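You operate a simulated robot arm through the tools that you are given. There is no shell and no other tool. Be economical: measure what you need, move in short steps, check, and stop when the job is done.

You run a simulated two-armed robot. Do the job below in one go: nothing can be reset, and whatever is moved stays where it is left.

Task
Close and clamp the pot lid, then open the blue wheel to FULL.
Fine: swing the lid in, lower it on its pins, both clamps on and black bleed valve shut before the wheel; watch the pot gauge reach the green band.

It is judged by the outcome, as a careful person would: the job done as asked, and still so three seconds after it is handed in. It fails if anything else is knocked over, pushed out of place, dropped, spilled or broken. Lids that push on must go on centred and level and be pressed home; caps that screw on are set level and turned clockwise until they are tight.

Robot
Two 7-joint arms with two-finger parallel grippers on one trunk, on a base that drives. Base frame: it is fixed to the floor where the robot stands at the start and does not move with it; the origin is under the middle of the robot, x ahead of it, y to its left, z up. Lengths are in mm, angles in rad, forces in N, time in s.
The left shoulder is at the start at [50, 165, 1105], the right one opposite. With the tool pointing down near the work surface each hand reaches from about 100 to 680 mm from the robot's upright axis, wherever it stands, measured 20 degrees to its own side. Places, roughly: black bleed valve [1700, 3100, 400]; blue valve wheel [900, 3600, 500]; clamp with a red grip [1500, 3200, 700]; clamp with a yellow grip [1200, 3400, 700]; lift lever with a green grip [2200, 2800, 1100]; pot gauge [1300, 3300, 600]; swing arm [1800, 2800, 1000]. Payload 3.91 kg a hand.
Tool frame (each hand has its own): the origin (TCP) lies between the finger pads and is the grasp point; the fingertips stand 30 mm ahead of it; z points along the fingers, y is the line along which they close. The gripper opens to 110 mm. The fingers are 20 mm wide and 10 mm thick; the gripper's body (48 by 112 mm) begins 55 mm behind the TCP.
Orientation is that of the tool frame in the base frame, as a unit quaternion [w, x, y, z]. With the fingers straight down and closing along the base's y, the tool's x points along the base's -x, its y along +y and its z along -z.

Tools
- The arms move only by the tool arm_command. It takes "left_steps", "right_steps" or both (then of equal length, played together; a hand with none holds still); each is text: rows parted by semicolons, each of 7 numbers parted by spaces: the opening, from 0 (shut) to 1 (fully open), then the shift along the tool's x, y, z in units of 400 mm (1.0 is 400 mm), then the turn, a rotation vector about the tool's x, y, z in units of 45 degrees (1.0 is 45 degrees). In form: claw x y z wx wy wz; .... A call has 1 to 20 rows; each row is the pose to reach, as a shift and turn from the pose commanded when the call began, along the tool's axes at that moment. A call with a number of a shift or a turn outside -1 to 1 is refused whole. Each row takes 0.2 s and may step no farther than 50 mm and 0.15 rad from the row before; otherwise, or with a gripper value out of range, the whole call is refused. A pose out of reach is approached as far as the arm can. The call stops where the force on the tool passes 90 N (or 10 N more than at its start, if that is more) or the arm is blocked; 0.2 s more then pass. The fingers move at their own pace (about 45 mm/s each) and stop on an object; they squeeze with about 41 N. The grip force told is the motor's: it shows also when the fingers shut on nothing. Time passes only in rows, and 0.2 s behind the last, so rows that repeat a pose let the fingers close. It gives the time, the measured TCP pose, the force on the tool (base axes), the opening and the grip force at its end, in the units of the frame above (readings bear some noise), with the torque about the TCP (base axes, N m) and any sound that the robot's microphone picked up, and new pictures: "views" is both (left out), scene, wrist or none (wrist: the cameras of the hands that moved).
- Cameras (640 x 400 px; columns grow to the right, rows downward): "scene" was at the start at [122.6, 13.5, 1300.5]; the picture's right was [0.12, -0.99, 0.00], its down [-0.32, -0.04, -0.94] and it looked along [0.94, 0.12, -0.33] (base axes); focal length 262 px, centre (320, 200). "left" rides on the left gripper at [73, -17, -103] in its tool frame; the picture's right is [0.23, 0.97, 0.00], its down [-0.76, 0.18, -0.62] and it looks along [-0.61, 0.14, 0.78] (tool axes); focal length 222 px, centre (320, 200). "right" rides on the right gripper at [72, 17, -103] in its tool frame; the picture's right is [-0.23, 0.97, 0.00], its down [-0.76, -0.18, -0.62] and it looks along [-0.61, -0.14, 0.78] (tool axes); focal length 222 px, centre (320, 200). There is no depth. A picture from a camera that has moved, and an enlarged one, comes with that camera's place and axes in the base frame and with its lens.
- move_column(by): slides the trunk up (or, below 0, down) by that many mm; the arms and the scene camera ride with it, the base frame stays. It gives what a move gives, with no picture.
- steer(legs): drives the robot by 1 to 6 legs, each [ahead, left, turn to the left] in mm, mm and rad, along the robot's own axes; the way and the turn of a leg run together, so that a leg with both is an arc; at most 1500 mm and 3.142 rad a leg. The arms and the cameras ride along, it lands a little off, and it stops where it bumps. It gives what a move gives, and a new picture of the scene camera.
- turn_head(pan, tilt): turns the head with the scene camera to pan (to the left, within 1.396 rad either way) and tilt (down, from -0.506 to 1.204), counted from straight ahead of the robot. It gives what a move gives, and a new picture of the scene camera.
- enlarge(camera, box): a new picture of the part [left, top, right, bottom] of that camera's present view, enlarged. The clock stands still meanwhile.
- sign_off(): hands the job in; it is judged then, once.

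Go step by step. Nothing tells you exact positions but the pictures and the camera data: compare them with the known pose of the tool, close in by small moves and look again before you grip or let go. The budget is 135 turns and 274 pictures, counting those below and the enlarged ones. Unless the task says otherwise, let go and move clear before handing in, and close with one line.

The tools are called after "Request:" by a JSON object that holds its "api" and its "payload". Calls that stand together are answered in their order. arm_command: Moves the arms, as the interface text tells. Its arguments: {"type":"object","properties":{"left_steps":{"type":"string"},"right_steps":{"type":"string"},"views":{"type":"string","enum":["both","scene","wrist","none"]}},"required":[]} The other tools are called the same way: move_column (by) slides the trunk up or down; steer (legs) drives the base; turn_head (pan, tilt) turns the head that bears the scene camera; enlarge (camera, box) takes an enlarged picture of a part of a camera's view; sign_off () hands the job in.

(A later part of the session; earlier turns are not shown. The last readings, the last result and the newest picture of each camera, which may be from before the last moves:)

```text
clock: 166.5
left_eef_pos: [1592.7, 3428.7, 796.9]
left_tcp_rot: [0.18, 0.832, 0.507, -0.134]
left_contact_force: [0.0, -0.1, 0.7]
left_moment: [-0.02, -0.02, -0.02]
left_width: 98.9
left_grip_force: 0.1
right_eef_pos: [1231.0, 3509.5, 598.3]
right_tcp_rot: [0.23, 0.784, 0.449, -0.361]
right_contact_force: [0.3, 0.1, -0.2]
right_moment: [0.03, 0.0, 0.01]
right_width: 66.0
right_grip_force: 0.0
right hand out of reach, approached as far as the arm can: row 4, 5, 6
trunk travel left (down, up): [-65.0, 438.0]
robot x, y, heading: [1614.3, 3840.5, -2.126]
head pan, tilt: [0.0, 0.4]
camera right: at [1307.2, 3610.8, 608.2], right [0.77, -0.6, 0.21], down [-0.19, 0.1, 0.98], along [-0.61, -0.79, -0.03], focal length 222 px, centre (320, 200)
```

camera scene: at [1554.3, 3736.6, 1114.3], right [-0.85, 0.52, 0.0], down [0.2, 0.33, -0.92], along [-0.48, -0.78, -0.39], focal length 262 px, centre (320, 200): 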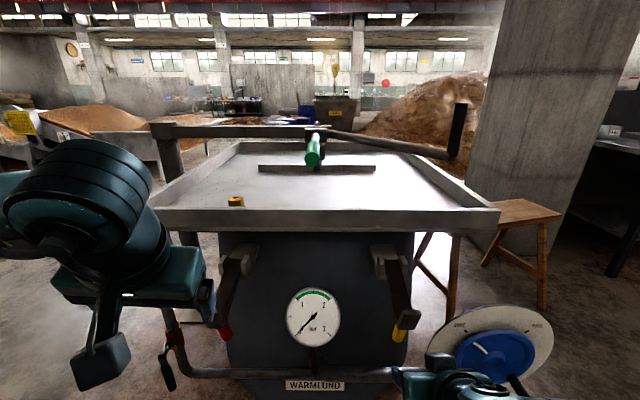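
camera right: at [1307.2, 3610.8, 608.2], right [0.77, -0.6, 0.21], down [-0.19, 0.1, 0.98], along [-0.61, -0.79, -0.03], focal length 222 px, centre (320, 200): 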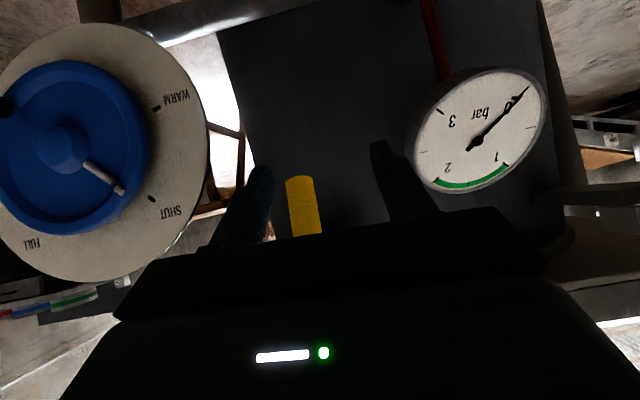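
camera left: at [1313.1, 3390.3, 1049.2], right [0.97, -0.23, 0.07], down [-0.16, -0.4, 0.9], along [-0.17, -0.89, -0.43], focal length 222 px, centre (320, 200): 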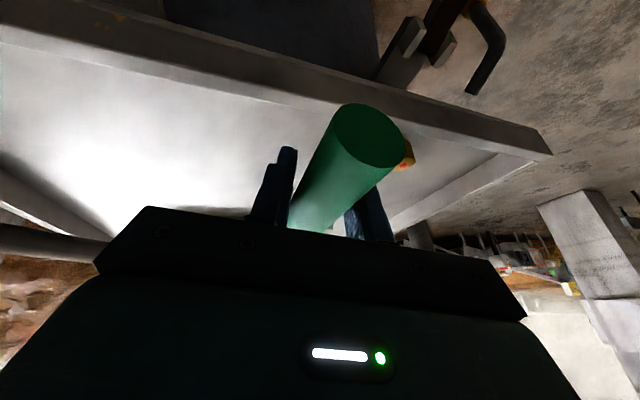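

Request:
{"api": "arm_command", "payload": {"right_steps": "0.6 0 -0.074 0 0 0 0; 0.6 -0.03 -0.074 0.04 0 0 0; 0.6 -0.06 -0.074 0.08 0 -0.04 0; 0.6 -0.093 -0.074 0.117 0 -0.08 0; 0.6 -0.093 -0.074 0.117 0 -0.08 0", "views": "both"}}

Request:
{"api": "enlarge", "payload": {"camera": "scene", "box": [340, 180, 500, 320]}}

```text
clock: 167.7
left_eef_pos: [1592.8, 3432.5, 798.7]
left_tcp_rot: [0.181, 0.832, 0.506, -0.136]
left_contact_force: [0.4, 0.1, 0.0]
left_moment: [0.04, 0.02, 0.0]
left_width: 98.7
left_grip_force: 0.0
right_eef_pos: [1179.5, 3477.9, 594.3]
right_tcp_rot: [0.244, 0.774, 0.444, -0.381]
right_contact_force: [28.3, 72.2, -0.3]
right_moment: [-5.15, 2.05, -0.88]
right_width: 66.0
right_grip_force: 0.1
trunk travel left (down, up): [-65.0, 438.0]
robot x, y, heading: [1618.4, 3840.1, -2.123]
head pan, tilt: [0.0, 0.4]
camera scene: at [1555.9, 3741.0, 1034.8], right [-0.85, 0.53, 0.0], down [0.2, 0.33, -0.92], along [-0.49, -0.79, -0.38], focal length 262 px, centre (320, 200)
camera right: at [1256.0, 3580.0, 597.5], right [0.78, -0.59, 0.22], down [-0.16, 0.15, 0.97], along [-0.61, -0.79, 0.02], focal length 222 px, centre (320, 200)
```

scene: 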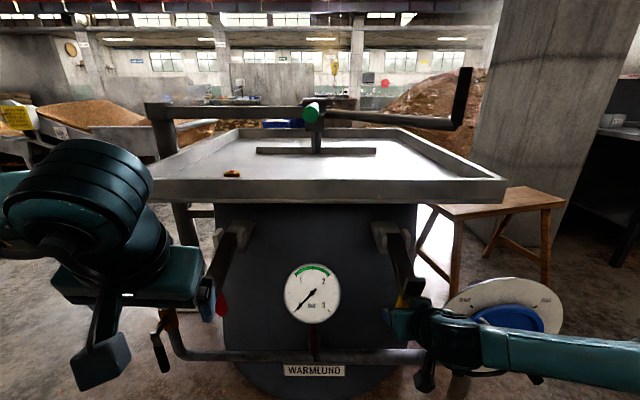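
right: 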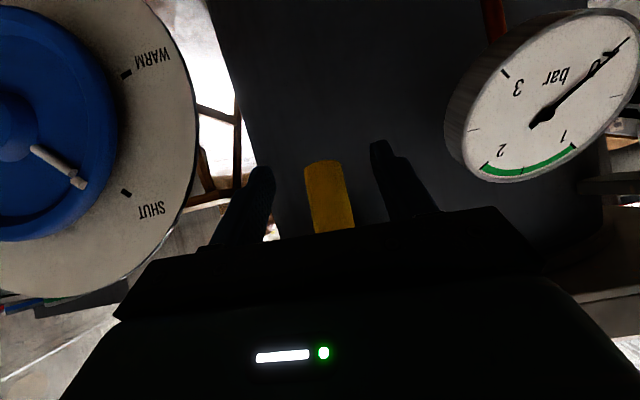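

```text
2.86 times, centred on (420, 250) of scene
camera zoom: at [1555.9, 3741.0, 1034.8], right [-0.85, 0.53, 0.0], down [0.2, 0.33, -0.92], along [-0.49, -0.79, -0.38], focal length 748 px, centre (34, 57)
```

zoom: 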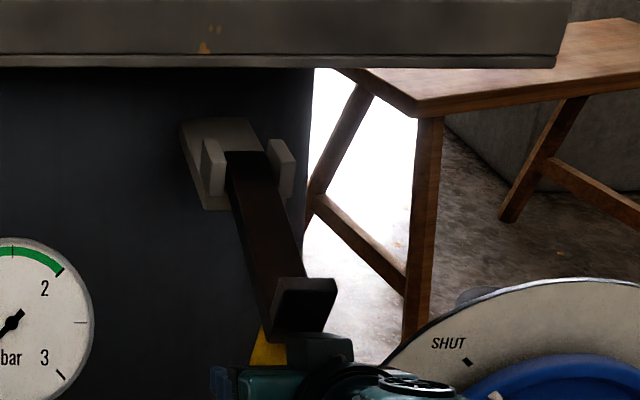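

The palm has met the hook plate (77 N). I back off about 8 mm and close the fingers on the yellow grip with the tips.

Request:
{"api": "arm_command", "payload": {"right_steps": "0.6 0.005 0 -0.02 0 0 0; 0.3 0.005 0 -0.02 0 0 0; 0.1 0.005 0 -0.02 0 0 0; 0.1 0.005 0 -0.02 0 0 0; 0.1 0.005 0 -0.02 0 0 0", "views": "wrist"}}

```text
clock: 168.9
left_eef_pos: [1592.9, 3428.8, 796.3]
left_tcp_rot: [0.18, 0.832, 0.507, -0.135]
left_contact_force: [0.9, 0.5, 0.7]
left_moment: [0.01, -0.02, 0.04]
left_width: 99.1
left_grip_force: 0.1
right_eef_pos: [1181.7, 3478.4, 597.1]
right_tcp_rot: [0.244, 0.773, 0.443, -0.383]
right_contact_force: [16.9, 12.0, -12.0]
right_moment: [-0.7, 0.28, 0.11]
right_width: 26.2
right_grip_force: 45.2
trunk travel left (down, up): [-65.0, 438.0]
robot x, y, heading: [1618.7, 3836.5, -2.123]
head pan, tilt: [0.0, 0.4]
camera right: at [1257.2, 3580.5, 600.4], right [0.78, -0.59, 0.22], down [-0.16, 0.15, 0.98], along [-0.61, -0.79, 0.03], focal length 222 px, centre (320, 200)
```

right: 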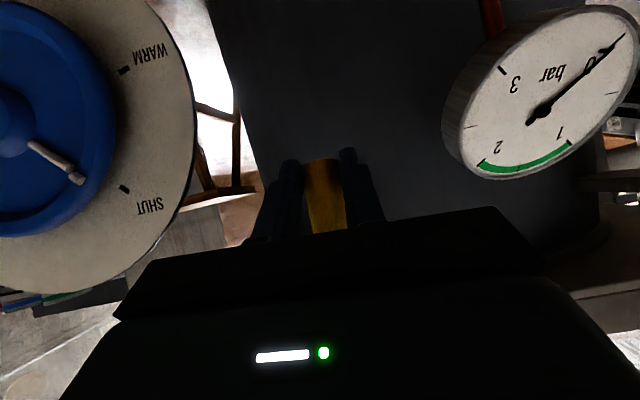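

The grip is held (26 mm wide). I swing it up along its arc about the hinge, letting it turn between the pads.

Request:
{"api": "arm_command", "payload": {"right_steps": "0.1 -0.0485 0 -0.0605 0 0 0; 0.1 -0.109 0 -0.113 0 0 0; 0.1 -0.178 0 -0.1545 0 0 0; 0.1 -0.2525 0 -0.1835 0 0 0; 0.1 -0.331 0 -0.1985 0 0 0; 0.1 -0.411 0 -0.1995 0 0 0", "views": "both"}}

```text
clock: 170.3
left_eef_pos: [1594.9, 3429.3, 795.1]
left_tcp_rot: [0.18, 0.832, 0.507, -0.135]
left_contact_force: [0.0, 0.3, -0.1]
left_moment: [0.01, -0.02, -0.01]
left_width: 98.8
left_grip_force: 0.0
right_eef_pos: [1165.9, 3452.3, 777.3]
right_tcp_rot: [0.247, 0.77, 0.448, -0.38]
right_contact_force: [38.1, -5.2, -9.6]
right_moment: [1.01, -0.88, -0.94]
right_width: 28.1
right_grip_force: 17.0
trunk travel left (down, up): [-65.0, 438.0]
robot x, y, heading: [1619.2, 3837.8, -2.126]
head pan, tilt: [0.0, 0.4]
camera scene: at [1556.1, 3735.9, 1034.2], right [-0.85, 0.52, 0.0], down [0.2, 0.33, -0.92], along [-0.48, -0.78, -0.39], focal length 262 px, centre (320, 200)
camera right: at [1241.5, 3556.0, 781.0], right [0.79, -0.58, 0.22], down [-0.16, 0.15, 0.97], along [-0.6, -0.8, 0.02], focal length 222 px, centre (320, 200)
```

scene: 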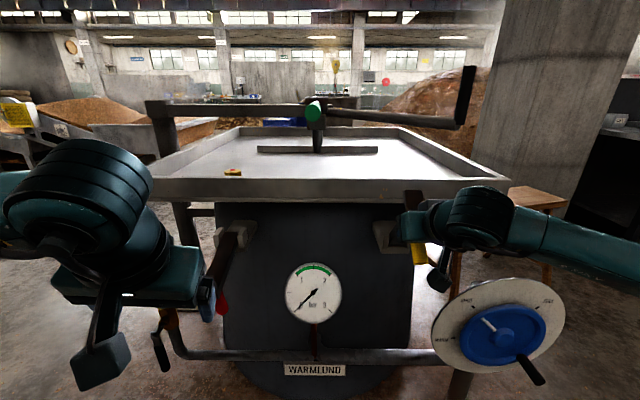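
right: 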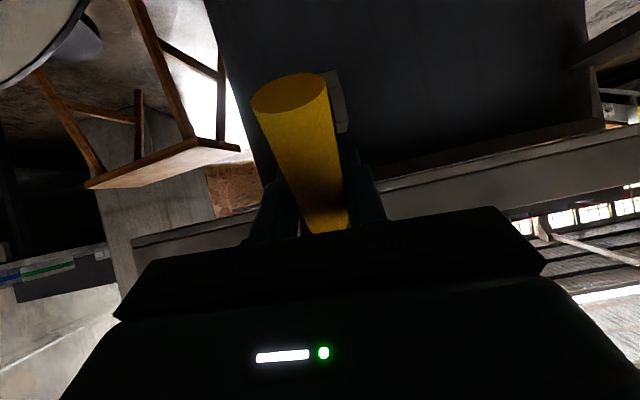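

Request:
{"api": "arm_command", "payload": {"right_steps": "0.1 0 0.02 0 0 0 0; 0.1 -0.04 0.02 0.006 0 0 0; 0.1 -0.079 0.025 0.0125 0 0 0; 0.1 -0.118 0.025 0.025 0 0 0; 0.1 -0.155 0.025 0.039 0 0 0; 0.1 -0.19 0.025 0.058 0 0 0; 0.1 -0.225 0.025 0.077 0 0 0", "views": "both"}}

```text
clock: 171.8
left_eef_pos: [1592.3, 3433.0, 797.8]
left_tcp_rot: [0.181, 0.832, 0.506, -0.136]
left_contact_force: [-0.2, 0.1, 1.0]
left_moment: [-0.03, 0.04, -0.02]
left_width: 99.1
left_grip_force: 0.1
right_eef_pos: [1134.8, 3399.7, 824.3]
right_tcp_rot: [0.235, 0.78, 0.442, -0.376]
right_contact_force: [16.3, 30.0, 5.1]
right_moment: [-0.24, 0.61, -2.31]
right_width: 27.0
right_grip_force: 45.5
trunk travel left (down, up): [-65.0, 438.0]
robot x, y, heading: [1621.0, 3837.6, -2.13]
head pan, tilt: [0.0, 0.4]
stopped in row 7 (right hand): the force on the tool passed its limit at 106 N (the readings are from after the stop); the commanded pose is now the measured one
camera scene: at [1556.0, 3740.8, 1035.1], right [-0.85, 0.53, 0.0], down [0.2, 0.33, -0.92], along [-0.49, -0.78, -0.39], focal length 262 px, centre (320, 200)
camera right: at [1212.2, 3501.6, 831.0], right [0.77, -0.6, 0.21], down [-0.17, 0.14, 0.98], along [-0.62, -0.79, 0.0], focal length 222 px, centre (320, 200)
```

scene: 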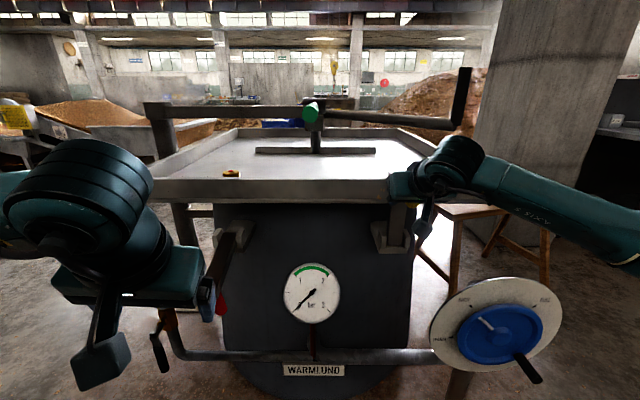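
right: 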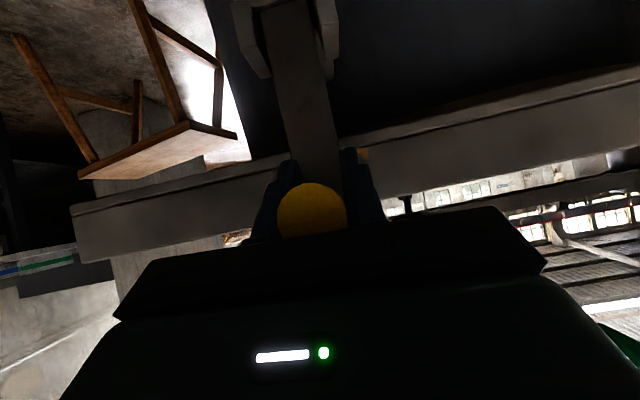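

Request:
{"api": "enlarge", "payload": {"camera": "scene", "box": [350, 150, 470, 270]}}

Request:
{"api": "enlarge", "payload": {"camera": "right", "box": [230, 80, 400, 240]}}

```text
3.33 times, centred on (410, 210) of scene
camera zoom: at [1556.0, 3740.8, 1035.1], right [-0.85, 0.53, 0.0], down [0.2, 0.33, -0.92], along [-0.49, -0.78, -0.39], focal length 872 px, centre (20, 167)
```

zoom: 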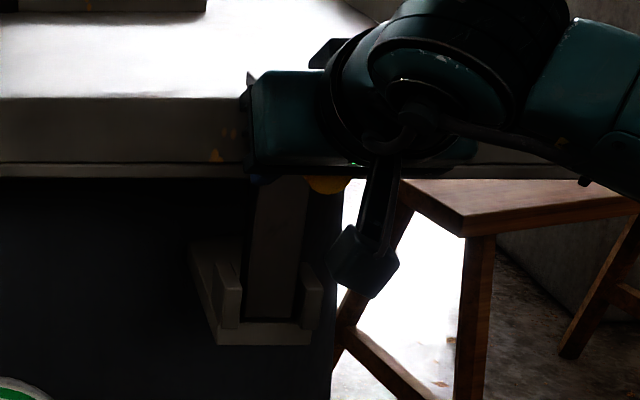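

```text
2.50 times, centred on (315, 160) of right
camera zoom: at [1212.2, 3501.6, 831.0], right [0.77, -0.6, 0.21], down [-0.17, 0.14, 0.98], along [-0.62, -0.79, 0.0], focal length 555 px, centre (332, 300)
```

zoom: 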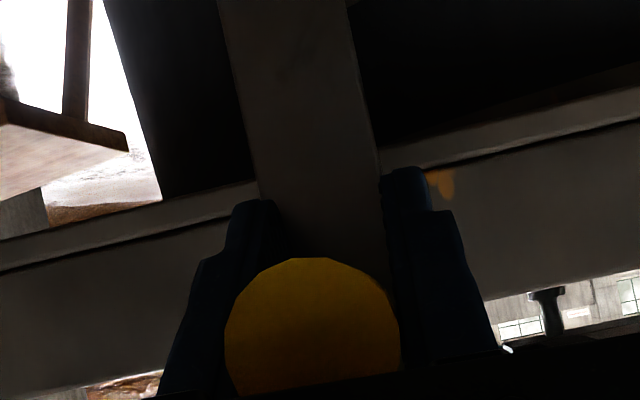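

Request:
{"api": "arm_command", "payload": {"right_steps": "0.3 0 0 0 0 0 0; 0.5 0 0 0 0 0 0; 0.6 0 0 0 0 0 0; 0.6 0.05 0 -0.05 0 0 0; 0.6 0.1 0 -0.12 0 0 0", "views": "both"}}

```text
clock: 173.0
left_eef_pos: [1590.7, 3429.5, 795.5]
left_tcp_rot: [0.179, 0.833, 0.506, -0.134]
left_contact_force: [0.0, -0.9, -0.4]
left_moment: [-0.02, -0.01, -0.01]
left_width: 98.8
left_grip_force: 0.1
right_eef_pos: [1162.5, 3449.4, 819.4]
right_tcp_rot: [0.235, 0.78, 0.443, -0.375]
right_contact_force: [0.5, -0.2, 0.0]
right_moment: [0.01, 0.0, -0.03]
right_width: 66.1
right_grip_force: 0.1
trunk travel left (down, up): [-65.0, 438.0]
robot x, y, heading: [1616.3, 3840.9, -2.128]
head pan, tilt: [0.0, 0.4]
camera scene: at [1554.1, 3737.6, 1034.3], right [-0.85, 0.53, 0.0], down [0.2, 0.33, -0.92], along [-0.49, -0.78, -0.39], focal length 262 px, centre (320, 200)
camera right: at [1240.4, 3551.6, 825.1], right [0.77, -0.6, 0.21], down [-0.17, 0.13, 0.98], along [-0.62, -0.79, 0.0], focal length 222 px, centre (320, 200)
```

scene: 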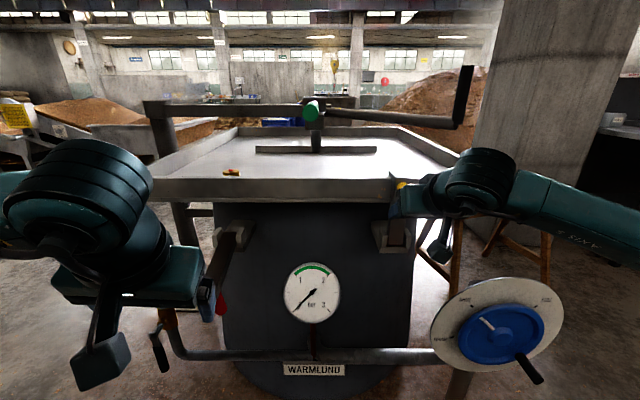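
right: 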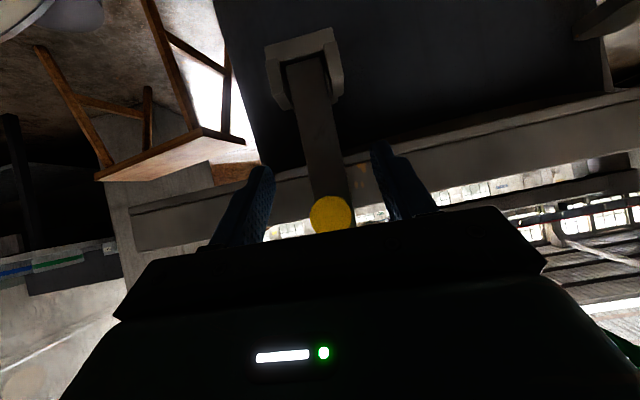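

Request:
{"api": "arm_command", "payload": {"right_steps": "0.6 0.06 0 -0.08 0 0 0; 0.6 0.06 -0.1 -0.1 0 0 0; 0.6 0.06 -0.2 -0.1 0 0 0; 0.6 0.06 -0.3 -0.1 0 0 0", "views": "scene"}}

Request:
{"api": "enlarge", "payload": {"camera": "scene", "box": [340, 150, 460, 270]}}

```text
clock: 174.0
left_eef_pos: [1591.5, 3430.5, 795.6]
left_tcp_rot: [0.18, 0.833, 0.505, -0.135]
left_contact_force: [0.1, -1.0, 0.3]
left_moment: [0.01, 0.02, 0.02]
left_width: 99.3
left_grip_force: 0.0
right_eef_pos: [1082.9, 3549.9, 820.5]
right_tcp_rot: [0.236, 0.779, 0.444, -0.375]
right_contact_force: [0.2, 0.1, -1.5]
right_moment: [0.02, -0.04, -0.01]
right_width: 65.8
right_grip_force: 0.0
trunk travel left (down, up): [-65.0, 438.0]
robot x, y, heading: [1617.9, 3838.7, -2.125]
head pan, tilt: [0.0, 0.4]
camera scene: at [1554.4, 3737.8, 1034.3], right [-0.85, 0.53, 0.0], down [0.2, 0.33, -0.92], along [-0.49, -0.78, -0.39], focal length 262 px, centre (320, 200)
```

scene: 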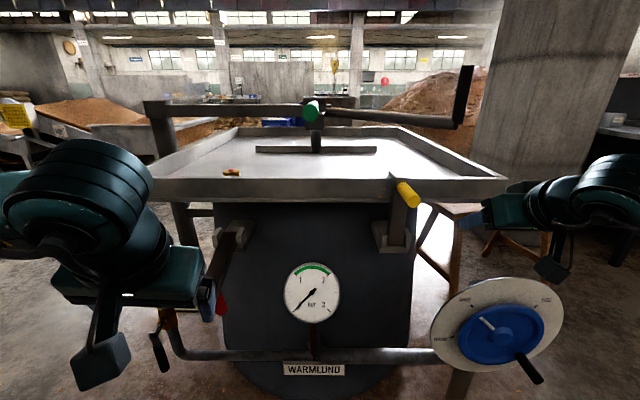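

```text
3.33 times, centred on (400, 210) of scene
camera zoom: at [1554.4, 3737.8, 1034.3], right [-0.85, 0.53, 0.0], down [0.2, 0.33, -0.92], along [-0.49, -0.78, -0.39], focal length 872 px, centre (53, 167)
```

zoom: 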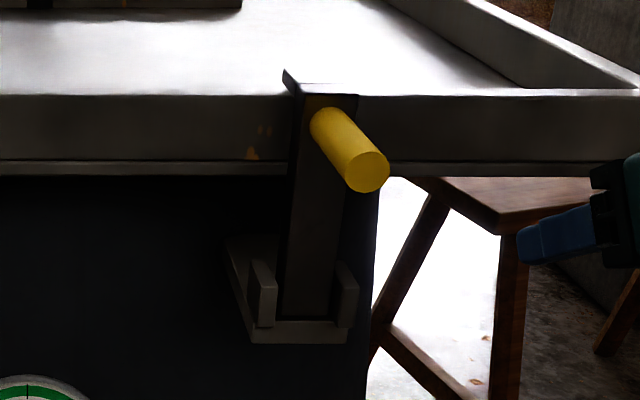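

The yellow clamp stands up with its hook over the lid rim and holds. Now the red clamp with the left hand: I bring it down to a staging point before the red grip.

Request:
{"api": "arm_command", "payload": {"left_steps": "0.6 -0.012 -0.002 0.09 0.05 -0.11 0; 0.6 -0.025 -0.005 0.18 0.1 -0.22 0; 0.6 -0.037 -0.007 0.27 0.15 -0.33 0; 0.6 -0.05 -0.01 0.36 0.2 -0.44 0; 0.6 -0.0625 -0.0115 0.46 0.24 -0.55 0", "views": "both"}}

```text
clock: 175.2
left_eef_pos: [1568.1, 3330.8, 639.2]
left_tcp_rot: [0.207, 0.798, 0.44, -0.357]
left_contact_force: [0.9, 0.2, -0.3]
left_moment: [0.0, 0.0, -0.01]
left_width: 66.3
left_grip_force: 0.0
right_eef_pos: [1081.8, 3548.8, 821.2]
right_tcp_rot: [0.236, 0.779, 0.444, -0.375]
right_contact_force: [0.3, 0.0, 0.1]
right_moment: [-0.02, -0.03, -0.04]
right_width: 65.9
right_grip_force: 0.0
trunk travel left (down, up): [-65.0, 438.0]
robot x, y, heading: [1616.5, 3840.8, -2.126]
head pan, tilt: [0.0, 0.4]
camera scene: at [1554.3, 3737.9, 1034.4], right [-0.85, 0.53, 0.0], down [0.21, 0.33, -0.92], along [-0.49, -0.78, -0.39], focal length 262 px, centre (320, 200)
camera left: at [1619.8, 3445.9, 654.2], right [0.91, -0.39, -0.16], down [0.12, -0.12, 0.99], along [-0.4, -0.91, -0.06], focal length 222 px, centre (320, 200)
```

scene: 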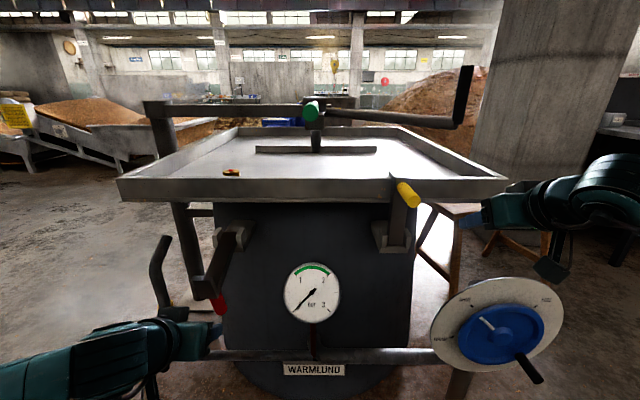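
left: 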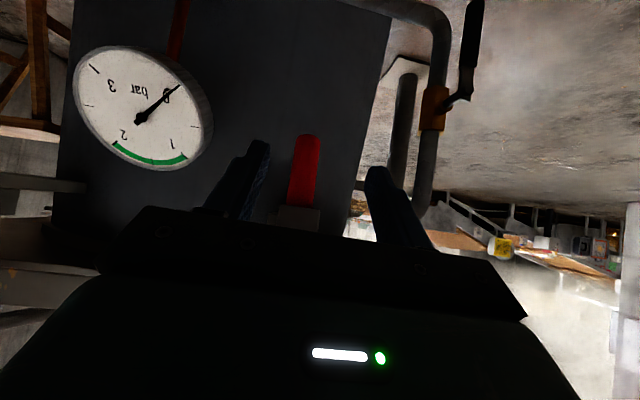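

The red grip is centred, z 582–645. I lower and advance around it, then close.

Request:
{"api": "arm_command", "payload": {"left_steps": "0.6 0.073 0 0.0645 0 -0.08 0; 0.6 0.03 -0.008 0.114 0 -0.16 0; 0.6 -0.015 -0.016 0.164 0 -0.16 0; 0.6 -0.0575 -0.017 0.213 0 -0.16 0; 0.3 -0.0575 -0.017 0.213 0 -0.16 0; 0.1 -0.0575 -0.017 0.213 0 -0.16 0; 0.1 -0.0575 -0.017 0.213 0 -0.16 0; 0.1 -0.0575 -0.017 0.213 0 -0.16 0", "views": "both"}}

```text
clock: 177.0
left_eef_pos: [1524.2, 3263.7, 611.9]
left_tcp_rot: [0.221, 0.781, 0.418, -0.409]
left_contact_force: [-37.5, 18.4, -3.0]
left_moment: [0.48, 0.06, -0.67]
left_width: 31.9
left_grip_force: 21.1
left hand out of reach, approached as far as the arm can: row 1, 2, 3, 4, 5, 6, 7, 8
right_eef_pos: [1081.7, 3551.0, 820.6]
right_tcp_rot: [0.236, 0.78, 0.443, -0.374]
right_contact_force: [0.4, -1.3, -0.5]
right_moment: [0.01, 0.01, 0.01]
right_width: 66.1
right_grip_force: 0.0
trunk travel left (down, up): [-65.0, 438.0]
robot x, y, heading: [1614.0, 3838.3, -2.127]
head pan, tilt: [0.0, 0.4]
camera scene: at [1552.3, 3738.4, 1034.2], right [-0.85, 0.53, 0.0], down [0.21, 0.33, -0.92], along [-0.49, -0.78, -0.39], focal length 262 px, centre (320, 200)
camera left: at [1580.2, 3378.1, 611.7], right [0.88, -0.43, -0.18], down [0.19, -0.03, 0.98], along [-0.43, -0.9, 0.06], focal length 222 px, centre (320, 200)
```

scene: 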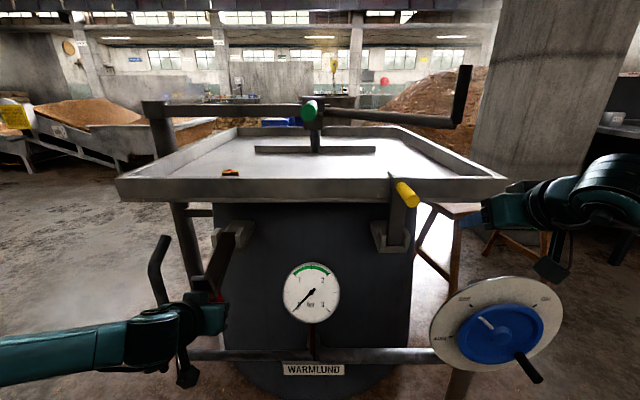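
left: 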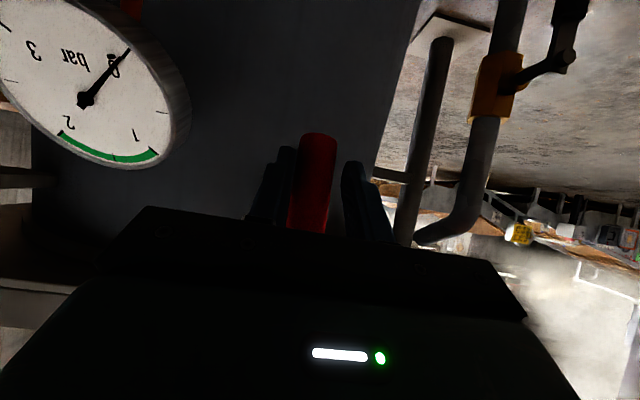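

Request:
{"api": "arm_command", "payload": {"left_steps": "0.1 0 -0.025 0 0 0 0; 0.1 -0.05 -0.025 -0.0595 0 0 0; 0.1 -0.112 -0.025 -0.111 0 0 0; 0.1 -0.182 -0.025 -0.1505 0 0 0; 0.1 -0.2575 -0.025 -0.178 0 0 0; 0.1 -0.3365 -0.025 -0.191 0 0 0; 0.1 -0.416 -0.025 -0.19 0 0 0", "views": "both"}}

```text
clock: 178.6
left_eef_pos: [1505.2, 3238.6, 788.7]
left_tcp_rot: [0.229, 0.777, 0.425, -0.403]
left_contact_force: [-14.8, 23.7, -12.5]
left_moment: [1.53, -0.49, 0.94]
left_width: 25.6
left_grip_force: 31.9
right_eef_pos: [1082.5, 3549.2, 820.3]
right_tcp_rot: [0.236, 0.779, 0.443, -0.375]
right_contact_force: [-0.3, 0.7, 0.2]
right_moment: [0.0, -0.01, 0.01]
right_width: 65.8
right_grip_force: 0.0
trunk travel left (down, up): [-65.0, 438.0]
robot x, y, heading: [1617.5, 3839.3, -2.13]
head pan, tilt: [0.0, 0.4]
camera scene: at [1553.2, 3738.1, 1034.1], right [-0.85, 0.53, 0.0], down [0.21, 0.33, -0.92], along [-0.48, -0.78, -0.39], focal length 262 px, centre (320, 200)
camera left: at [1558.2, 3355.1, 788.8], right [0.9, -0.41, -0.17], down [0.18, -0.02, 0.98], along [-0.41, -0.91, 0.05], focal length 222 px, centre (320, 200)
```

scene: 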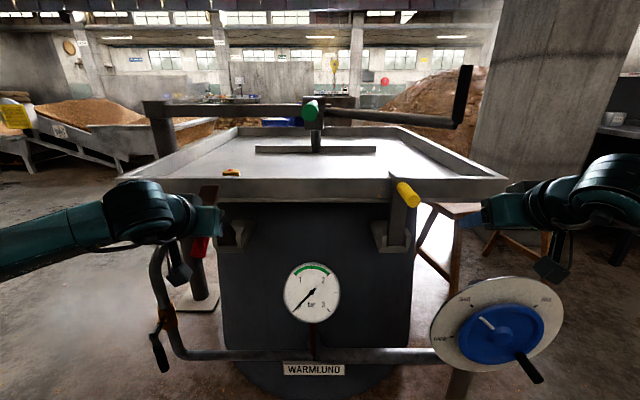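
left: 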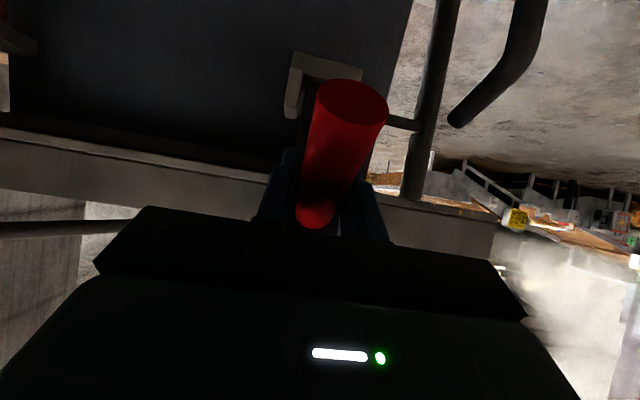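

Request:
{"api": "arm_command", "payload": {"left_steps": "0.1 -0.04 -0.008 0.006 0 0 0; 0.1 -0.079 -0.012 0.0145 0 0 0; 0.1 -0.118 -0.012 0.027 0 0 0; 0.1 -0.154 -0.012 0.0425 0 0 0; 0.1 -0.189 -0.012 0.0605 0 0 0; 0.1 -0.223 -0.012 0.083 0 0 0; 0.1 -0.25 -0.012 0.105 0 0 0", "views": "both"}}

```text
clock: 180.0
left_eef_pos: [1472.3, 3186.7, 837.3]
left_tcp_rot: [0.228, 0.781, 0.43, -0.391]
left_contact_force: [21.7, 23.8, 2.2]
left_moment: [-0.41, 0.19, -0.69]
left_width: 26.0
left_grip_force: 45.1
right_eef_pos: [1084.7, 3550.1, 822.3]
right_tcp_rot: [0.237, 0.778, 0.445, -0.376]
right_contact_force: [-0.3, -1.0, 0.0]
right_moment: [0.0, -0.01, 0.0]
right_width: 65.7
right_grip_force: 0.1
trunk travel left (down, up): [-65.0, 438.0]
robot x, y, heading: [1619.8, 3844.5, -2.124]
head pan, tilt: [0.0, 0.4]
stopped in row 6 (left hand): the force on the tool passed its limit at 111 N (the readings are from after the stop); the commanded pose is now the measured one
camera scene: at [1557.5, 3740.6, 1035.2], right [-0.85, 0.52, 0.0], down [0.2, 0.33, -0.92], along [-0.48, -0.79, -0.39], focal length 262 px, centre (320, 200)
camera left: at [1524.4, 3303.4, 839.6], right [0.9, -0.4, -0.16], down [0.16, -0.04, 0.99], along [-0.4, -0.92, 0.03], focal length 222 px, centre (320, 200)
```

scene: 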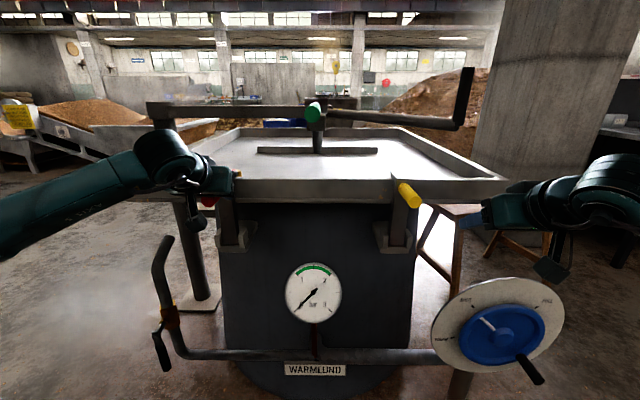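
left: 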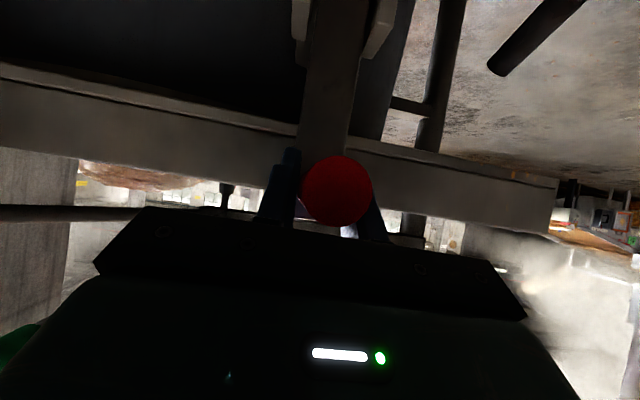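

The red clamp has swung up and stopped firmly too. I open and back the left hand off, then look at both hooks.

Request:
{"api": "arm_command", "payload": {"left_steps": "0.3 0 0 0 0 0 0; 0.5 0 0 0 0 0 0; 0.7 0 0 0 0 0 0; 0.7 0.05 0 -0.06 0 0 0; 0.7 0.1 0 -0.14 0 0 0; 0.7 0.13 0 -0.22 0 0 0; 0.7 0.13 0.1 -0.24 0 0 0; 0.7 0.13 0.2 -0.24 0 0 0; 0.7 0.13 0.3 -0.24 0 0 0", "views": "scene"}}

Request:
{"api": "enlarge", "payload": {"camera": "scene", "box": [180, 150, 300, 270]}}

Request:
{"api": "enlarge", "payload": {"camera": "scene", "box": [100, 220, 250, 390]}}

```text
clock: 182.0
left_eef_pos: [1628.8, 3212.6, 849.9]
left_tcp_rot: [0.228, 0.781, 0.429, -0.392]
left_contact_force: [-0.2, -0.6, -0.5]
left_moment: [0.02, -0.01, -0.02]
left_width: 77.0
left_grip_force: 0.1
right_eef_pos: [1084.5, 3548.4, 820.5]
right_tcp_rot: [0.236, 0.778, 0.445, -0.376]
right_contact_force: [-0.1, 0.0, -0.2]
right_moment: [0.03, -0.02, -0.01]
right_width: 65.7
right_grip_force: 0.0
trunk travel left (down, up): [-65.0, 438.0]
robot x, y, heading: [1619.3, 3843.4, -2.125]
head pan, tilt: [0.0, 0.4]
camera scene: at [1555.4, 3738.4, 1034.3], right [-0.85, 0.52, 0.0], down [0.2, 0.33, -0.92], along [-0.48, -0.78, -0.39], focal length 262 px, centre (320, 200)
```

scene: 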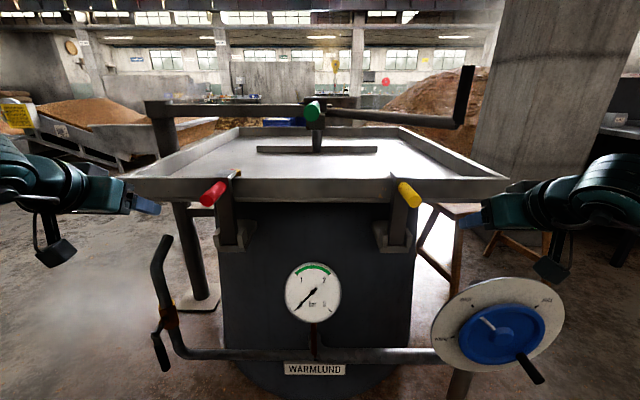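

```text
3.33 times, centred on (240, 210) of scene
camera zoom: at [1555.4, 3738.4, 1034.3], right [-0.85, 0.52, 0.0], down [0.2, 0.33, -0.92], along [-0.48, -0.78, -0.39], focal length 872 px, centre (587, 167)
```

zoom: 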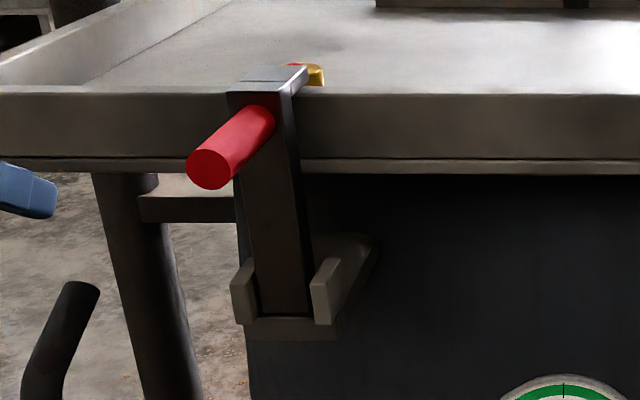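

```text
2.35 times, centred on (175, 305) of scene
camera zoom: at [1555.4, 3738.4, 1034.3], right [-0.85, 0.52, 0.0], down [0.2, 0.33, -0.92], along [-0.48, -0.78, -0.39], focal length 616 px, centre (661, -47)
```

zoom: 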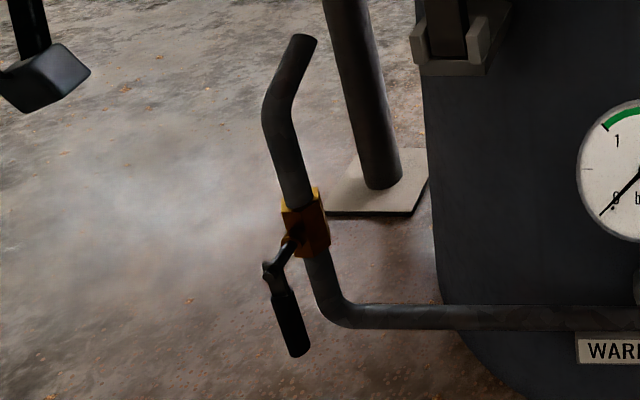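

Request:
{"api": "enlarge", "payload": {"camera": "scene", "box": [360, 150, 440, 230]}}

Request:
{"api": "enlarge", "payload": {"camera": "scene", "box": [190, 150, 270, 230]}}

```text
5.00 times, centred on (400, 190) of scene
camera zoom: at [1555.4, 3738.4, 1034.3], right [-0.85, 0.52, 0.0], down [0.2, 0.33, -0.92], along [-0.48, -0.78, -0.39], focal length 1308 px, centre (-80, 250)
```

zoom: 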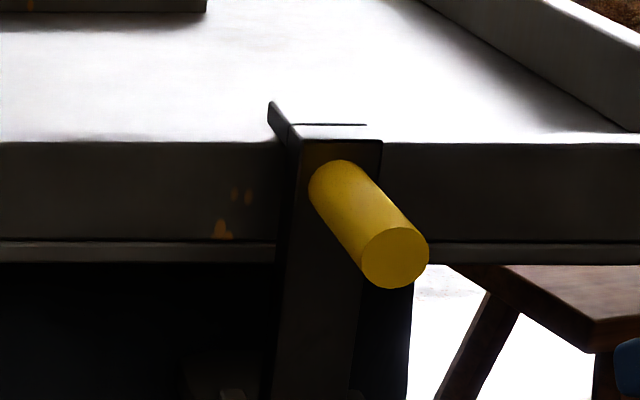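

```text
5.00 times, centred on (230, 190) of scene
camera zoom: at [1555.4, 3738.4, 1034.3], right [-0.85, 0.52, 0.0], down [0.2, 0.33, -0.92], along [-0.48, -0.78, -0.39], focal length 1308 px, centre (770, 250)
```

zoom: 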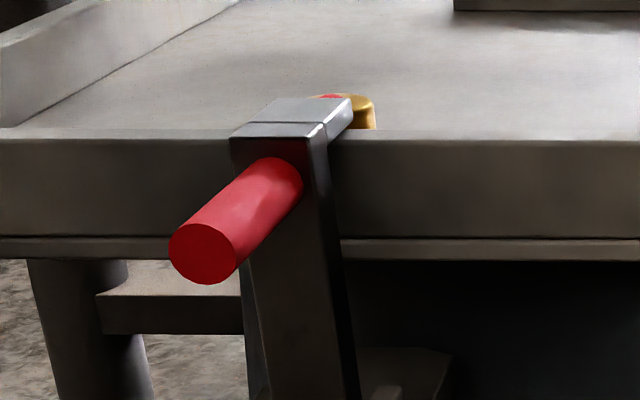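

Both hooks sit over the rim. Next is the black bleed valve: its handle hangs down in line with the riser (open, steaming). I move the base left to face it and look.

Request:
{"api": "steer", "payload": {"legs": [[0, 220, 0]]}}

Request:
{"api": "turn_head", "payload": {"pan": 0.25, "tilt": 0.75}}

Request:
{"api": "enlarge", "payload": {"camera": "scene", "box": [230, 100, 430, 260]}}

```text
clock: 184.5
left_eef_pos: [1813.1, 3098.1, 848.7]
left_tcp_rot: [0.228, 0.781, 0.43, -0.392]
left_contact_force: [0.6, -0.1, -0.3]
left_moment: [0.02, 0.0, 0.01]
left_width: 77.1
left_grip_force: 0.1
right_eef_pos: [1270.1, 3434.7, 819.9]
right_tcp_rot: [0.236, 0.779, 0.444, -0.375]
right_contact_force: [-0.3, 1.0, 0.8]
right_moment: [0.02, 0.05, 0.01]
right_width: 66.1
right_grip_force: 0.1
trunk travel left (down, up): [-65.0, 438.0]
robot x, y, heading: [1803.7, 3727.1, -2.125]
head pan, tilt: [0.0, 0.4]
camera scene: at [1741.5, 3623.6, 1034.3], right [-0.85, 0.53, 0.0], down [0.2, 0.33, -0.92], along [-0.48, -0.78, -0.39], focal length 262 px, centre (320, 200)
```

scene: 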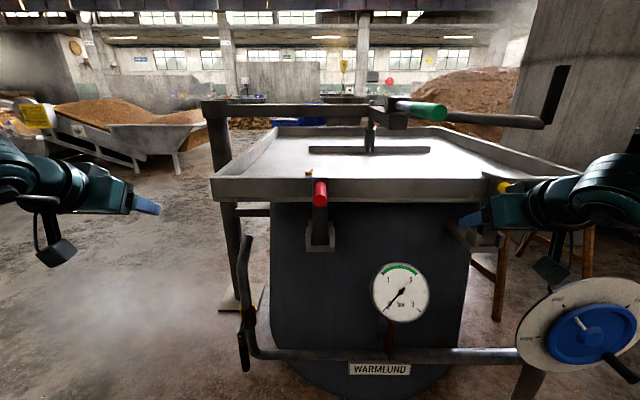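

```text
clock: 185.3
left_eef_pos: [1814.0, 3095.7, 849.9]
left_tcp_rot: [0.227, 0.781, 0.429, -0.392]
left_contact_force: [-0.3, 0.8, -0.2]
left_moment: [-0.01, -0.01, 0.01]
left_width: 76.9
left_grip_force: 0.1
right_eef_pos: [1271.2, 3433.3, 821.1]
right_tcp_rot: [0.236, 0.779, 0.444, -0.374]
right_contact_force: [0.5, 0.4, -0.3]
right_moment: [0.02, 0.02, 0.01]
right_width: 66.0
right_grip_force: 0.2
trunk travel left (down, up): [-65.0, 438.0]
robot x, y, heading: [1805.2, 3726.9, -2.12]
head pan, tilt: [0.25, 0.75]
camera scene: at [1765.4, 3623.3, 1003.3], right [-0.95, 0.3, 0.0], down [0.2, 0.65, -0.73], along [-0.22, -0.7, -0.68], focal length 262 px, centre (320, 200)
```

scene: 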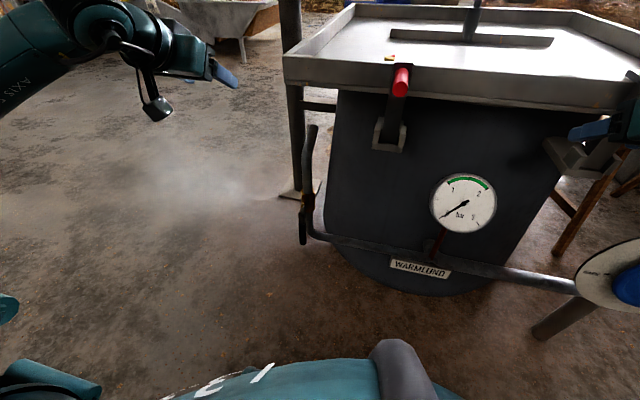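

```text
2.50 times, centred on (330, 180) of scene
camera zoom: at [1765.4, 3623.3, 1003.3], right [-0.95, 0.3, 0.0], down [0.2, 0.65, -0.73], along [-0.22, -0.7, -0.68], focal length 654 px, centre (295, 250)
```

zoom: 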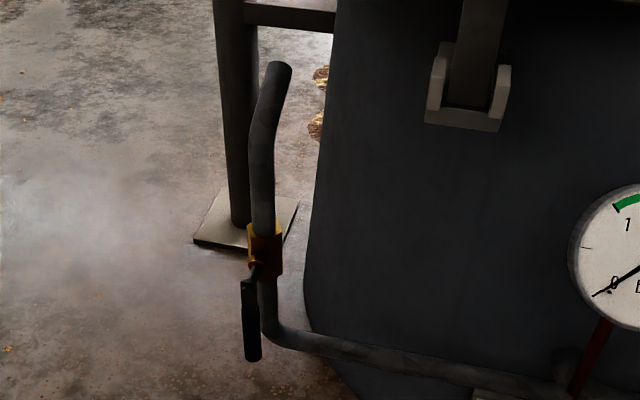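

The bleed valve's axis points outward at about [1660, 3131, 480], with the black handle hanging to z≈350. I'll push it from its right side leftward-up (clockwise a quarter) with the closed left fingers. First lower the trunk and stage the hand.

Request:
{"api": "move_column", "payload": {"by": -60}}

Request:
{"api": "arm_command", "payload": {"left_steps": "0 0.0765 -0.05125 0.046 0 0 0; 0 0.153 -0.1025 0.092 0 0 0; 0 0.2295 -0.154 0.138 0 0 0; 0 0.306 -0.205 0.184 0 0 0; 0 0.3825 -0.256 0.23 0 0 0; 0 0.459 -0.3075 0.276 0 0 0; 0 0.5355 -0.359 0.322 0 0 0; 0 0.612 -0.41 0.368 0 0 0; 0 0.6885 -0.461 0.414 0 0 0; 0 0.765 -0.5125 0.46 0 0 0", "views": "both"}}

```text
clock: 186.3
left_eef_pos: [1813.2, 3097.7, 789.1]
left_tcp_rot: [0.228, 0.781, 0.43, -0.392]
left_contact_force: [0.6, 0.3, 0.4]
left_moment: [-0.01, -0.02, 0.02]
left_width: 77.0
left_grip_force: 0.1
right_eef_pos: [1270.0, 3433.4, 759.6]
right_tcp_rot: [0.236, 0.779, 0.445, -0.375]
right_contact_force: [0.2, 0.2, 0.2]
right_moment: [0.01, -0.01, -0.02]
right_width: 65.8
right_grip_force: 0.1
trunk travel left (down, up): [-5.0, 498.0]
robot x, y, heading: [1804.8, 3724.8, -2.128]
head pan, tilt: [0.25, 0.75]
```

```text
clock: 188.8
left_eef_pos: [1612.8, 3229.8, 504.5]
left_tcp_rot: [0.168, 0.751, 0.478, -0.424]
left_contact_force: [0.6, 0.4, -0.2]
left_moment: [0.01, 0.02, -0.02]
left_width: 0.0
left_grip_force: 38.1
left hand out of reach, approached as far as the arm can: row 7, 8, 9, 10
right_eef_pos: [1269.3, 3435.4, 761.2]
right_tcp_rot: [0.235, 0.779, 0.444, -0.374]
right_contact_force: [-0.2, 0.1, 0.0]
right_moment: [0.02, -0.03, -0.04]
right_width: 65.8
right_grip_force: 0.0
trunk travel left (down, up): [-5.0, 498.0]
robot x, y, heading: [1806.9, 3727.6, -2.121]
head pan, tilt: [0.25, 0.75]
stopped in row 10 (left hand): the arm was blocked; the commanded pose is now the measured one
camera scene: at [1765.5, 3623.4, 943.3], right [-0.95, 0.3, 0.0], down [0.2, 0.65, -0.73], along [-0.22, -0.7, -0.68], focal length 262 px, centre (320, 200)
camera left: at [1660.8, 3347.9, 510.2], right [0.88, -0.34, -0.33], down [0.31, -0.11, 0.94], along [-0.36, -0.93, 0.01], focal length 222 px, centre (320, 200)
```

scene: 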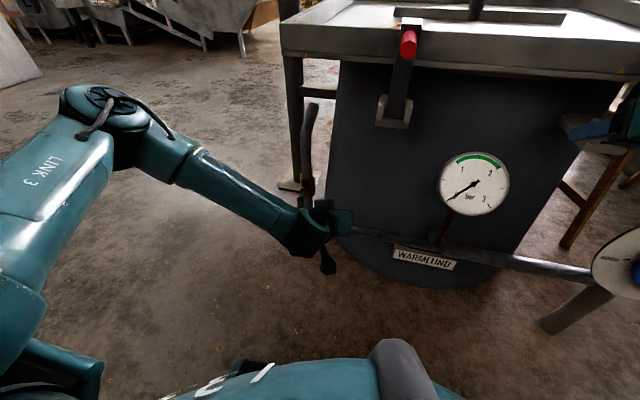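
left: 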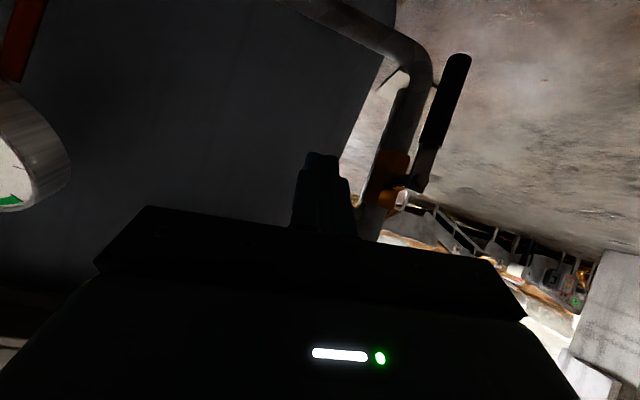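

The arm can't reach that low so near. I back the base 90 mm and try again with a slightly steeper tool.

Request:
{"api": "steer", "payload": {"legs": [[-90, 0, 0]]}}

Request:
{"api": "arm_command", "payload": {"left_steps": "0 0.01 0.04 0.088 -0.11 0.08 0; 0 0.02 0.085 0.176 -0.22 0.16 0; 0 0.03 0.131 0.264 -0.33 0.25 0; 0 0.03 0.131 0.264 -0.33 0.25 0", "views": "both"}}

```text
clock: 189.8
left_eef_pos: [1660.1, 3307.3, 502.7]
left_tcp_rot: [0.168, 0.752, 0.477, -0.423]
left_contact_force: [0.0, -0.1, 1.1]
left_moment: [0.01, 0.01, 0.01]
left_width: 0.3
left_grip_force: 37.6
right_eef_pos: [1317.9, 3511.5, 759.4]
right_tcp_rot: [0.236, 0.779, 0.444, -0.375]
right_contact_force: [-0.4, -0.8, 0.7]
right_moment: [-0.01, -0.01, -0.03]
right_width: 65.9
right_grip_force: 0.1
trunk travel left (down, up): [-5.0, 498.0]
robot x, y, heading: [1850.6, 3804.8, -2.127]
head pan, tilt: [0.25, 0.75]
camera scene: at [1812.3, 3699.4, 943.2], right [-0.95, 0.3, 0.0], down [0.2, 0.65, -0.73], along [-0.22, -0.7, -0.68], focal length 262 px, centre (320, 200)
```

scene: 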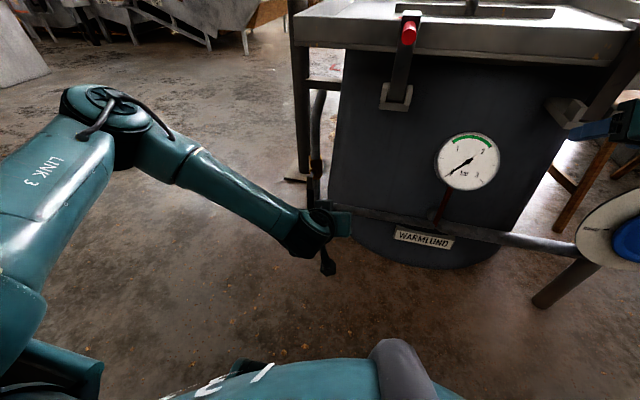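

```text
clock: 190.8
left_eef_pos: [1658.0, 3219.7, 422.7]
left_tcp_rot: [0.215, 0.762, 0.541, -0.283]
left_contact_force: [-0.4, 0.0, -0.5]
left_moment: [0.01, -0.02, 0.06]
left_width: 0.3
left_grip_force: 37.8
right_eef_pos: [1316.2, 3511.3, 761.2]
right_tcp_rot: [0.236, 0.778, 0.445, -0.375]
right_contact_force: [0.3, -1.0, -0.6]
right_moment: [-0.02, -0.03, -0.03]
right_width: 66.2
right_grip_force: 0.1
trunk travel left (down, up): [-5.0, 498.0]
robot x, y, heading: [1854.5, 3802.6, -2.13]
head pan, tilt: [0.25, 0.75]
camera scene: at [1812.3, 3699.5, 943.2], right [-0.95, 0.3, 0.0], down [0.2, 0.65, -0.73], along [-0.22, -0.7, -0.68], focal length 262 px, centre (320, 200)
camera left: at [1680.2, 3341.5, 453.2], right [0.98, -0.15, -0.13], down [0.1, -0.2, 0.98], along [-0.17, -0.97, -0.18], focal length 222 px, centre (320, 200)
```

scene: 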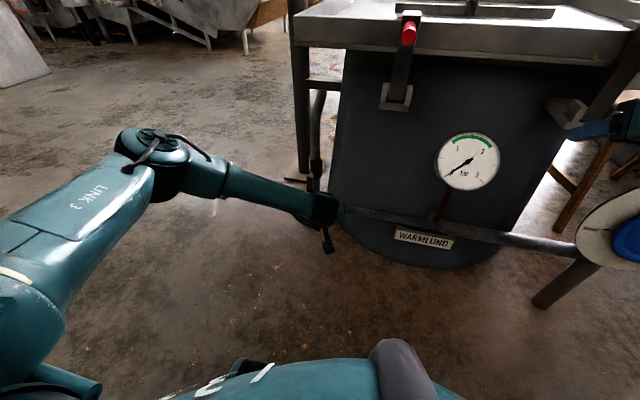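
left: 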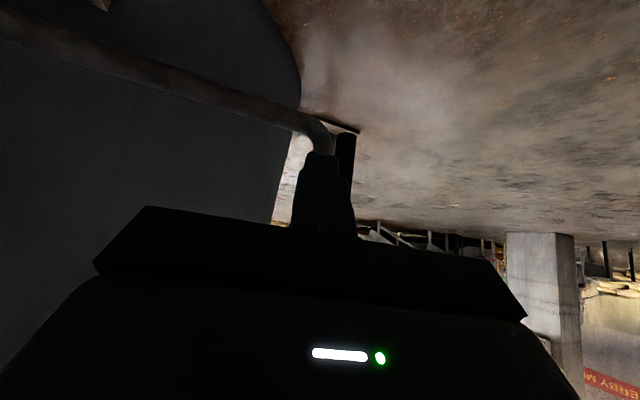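

The hand reached the spot just right of the handle. I insert the closed fingers beside it.

Request:
{"api": "arm_command", "payload": {"left_steps": "0 -0.035 0 0.06 0 0 0; 0 -0.07 0 0.12 0 0 0; 0 -0.105 -0.0025 0.18 0 0 0", "views": "both"}}

Request:
{"api": "enlarge", "payload": {"camera": "scene", "box": [250, 130, 390, 270]}}

```text
clock: 191.7
left_eef_pos: [1632.0, 3143.1, 399.2]
left_tcp_rot: [0.216, 0.762, 0.541, -0.283]
left_contact_force: [-0.1, -0.1, 1.0]
left_moment: [-0.02, -0.02, -0.02]
left_width: 0.0
left_grip_force: 37.3
right_eef_pos: [1317.5, 3509.7, 760.8]
right_tcp_rot: [0.236, 0.779, 0.444, -0.375]
right_contact_force: [0.7, 0.5, 0.9]
right_moment: [-0.01, -0.02, 0.06]
right_width: 66.1
right_grip_force: 0.1
trunk travel left (down, up): [-5.0, 498.0]
robot x, y, heading: [1852.2, 3801.5, -2.125]
head pan, tilt: [0.25, 0.75]
camera scene: at [1812.4, 3699.5, 943.2], right [-0.95, 0.3, 0.0], down [0.2, 0.65, -0.73], along [-0.22, -0.7, -0.68], focal length 262 px, centre (320, 200)
camera left: at [1654.5, 3265.8, 427.9], right [0.98, -0.15, -0.13], down [0.1, -0.2, 0.98], along [-0.17, -0.97, -0.18], focal length 222 px, centre (320, 200)
```

scene: 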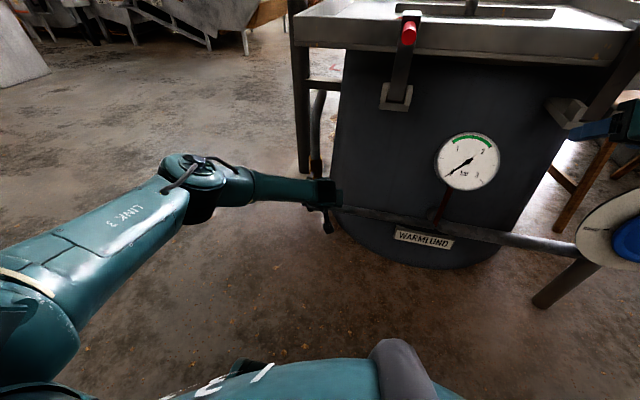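
left: 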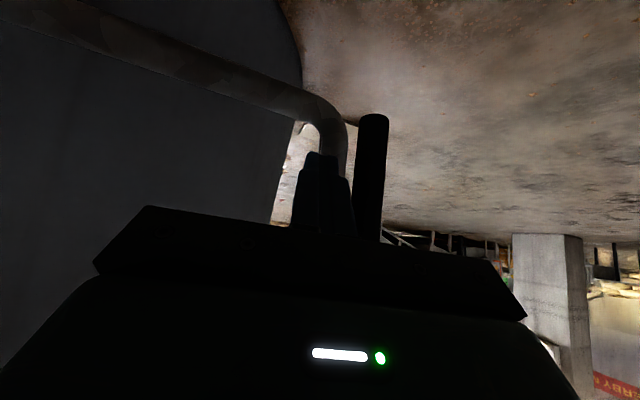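

```text
2.86 times, centred on (320, 200) of scene
camera zoom: at [1812.4, 3699.5, 943.2], right [-0.95, 0.3, 0.0], down [0.2, 0.65, -0.73], along [-0.22, -0.7, -0.68], focal length 748 px, centre (320, 200)
```

zoom: 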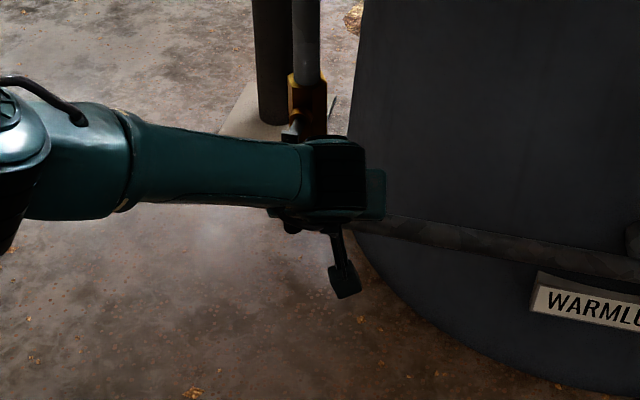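

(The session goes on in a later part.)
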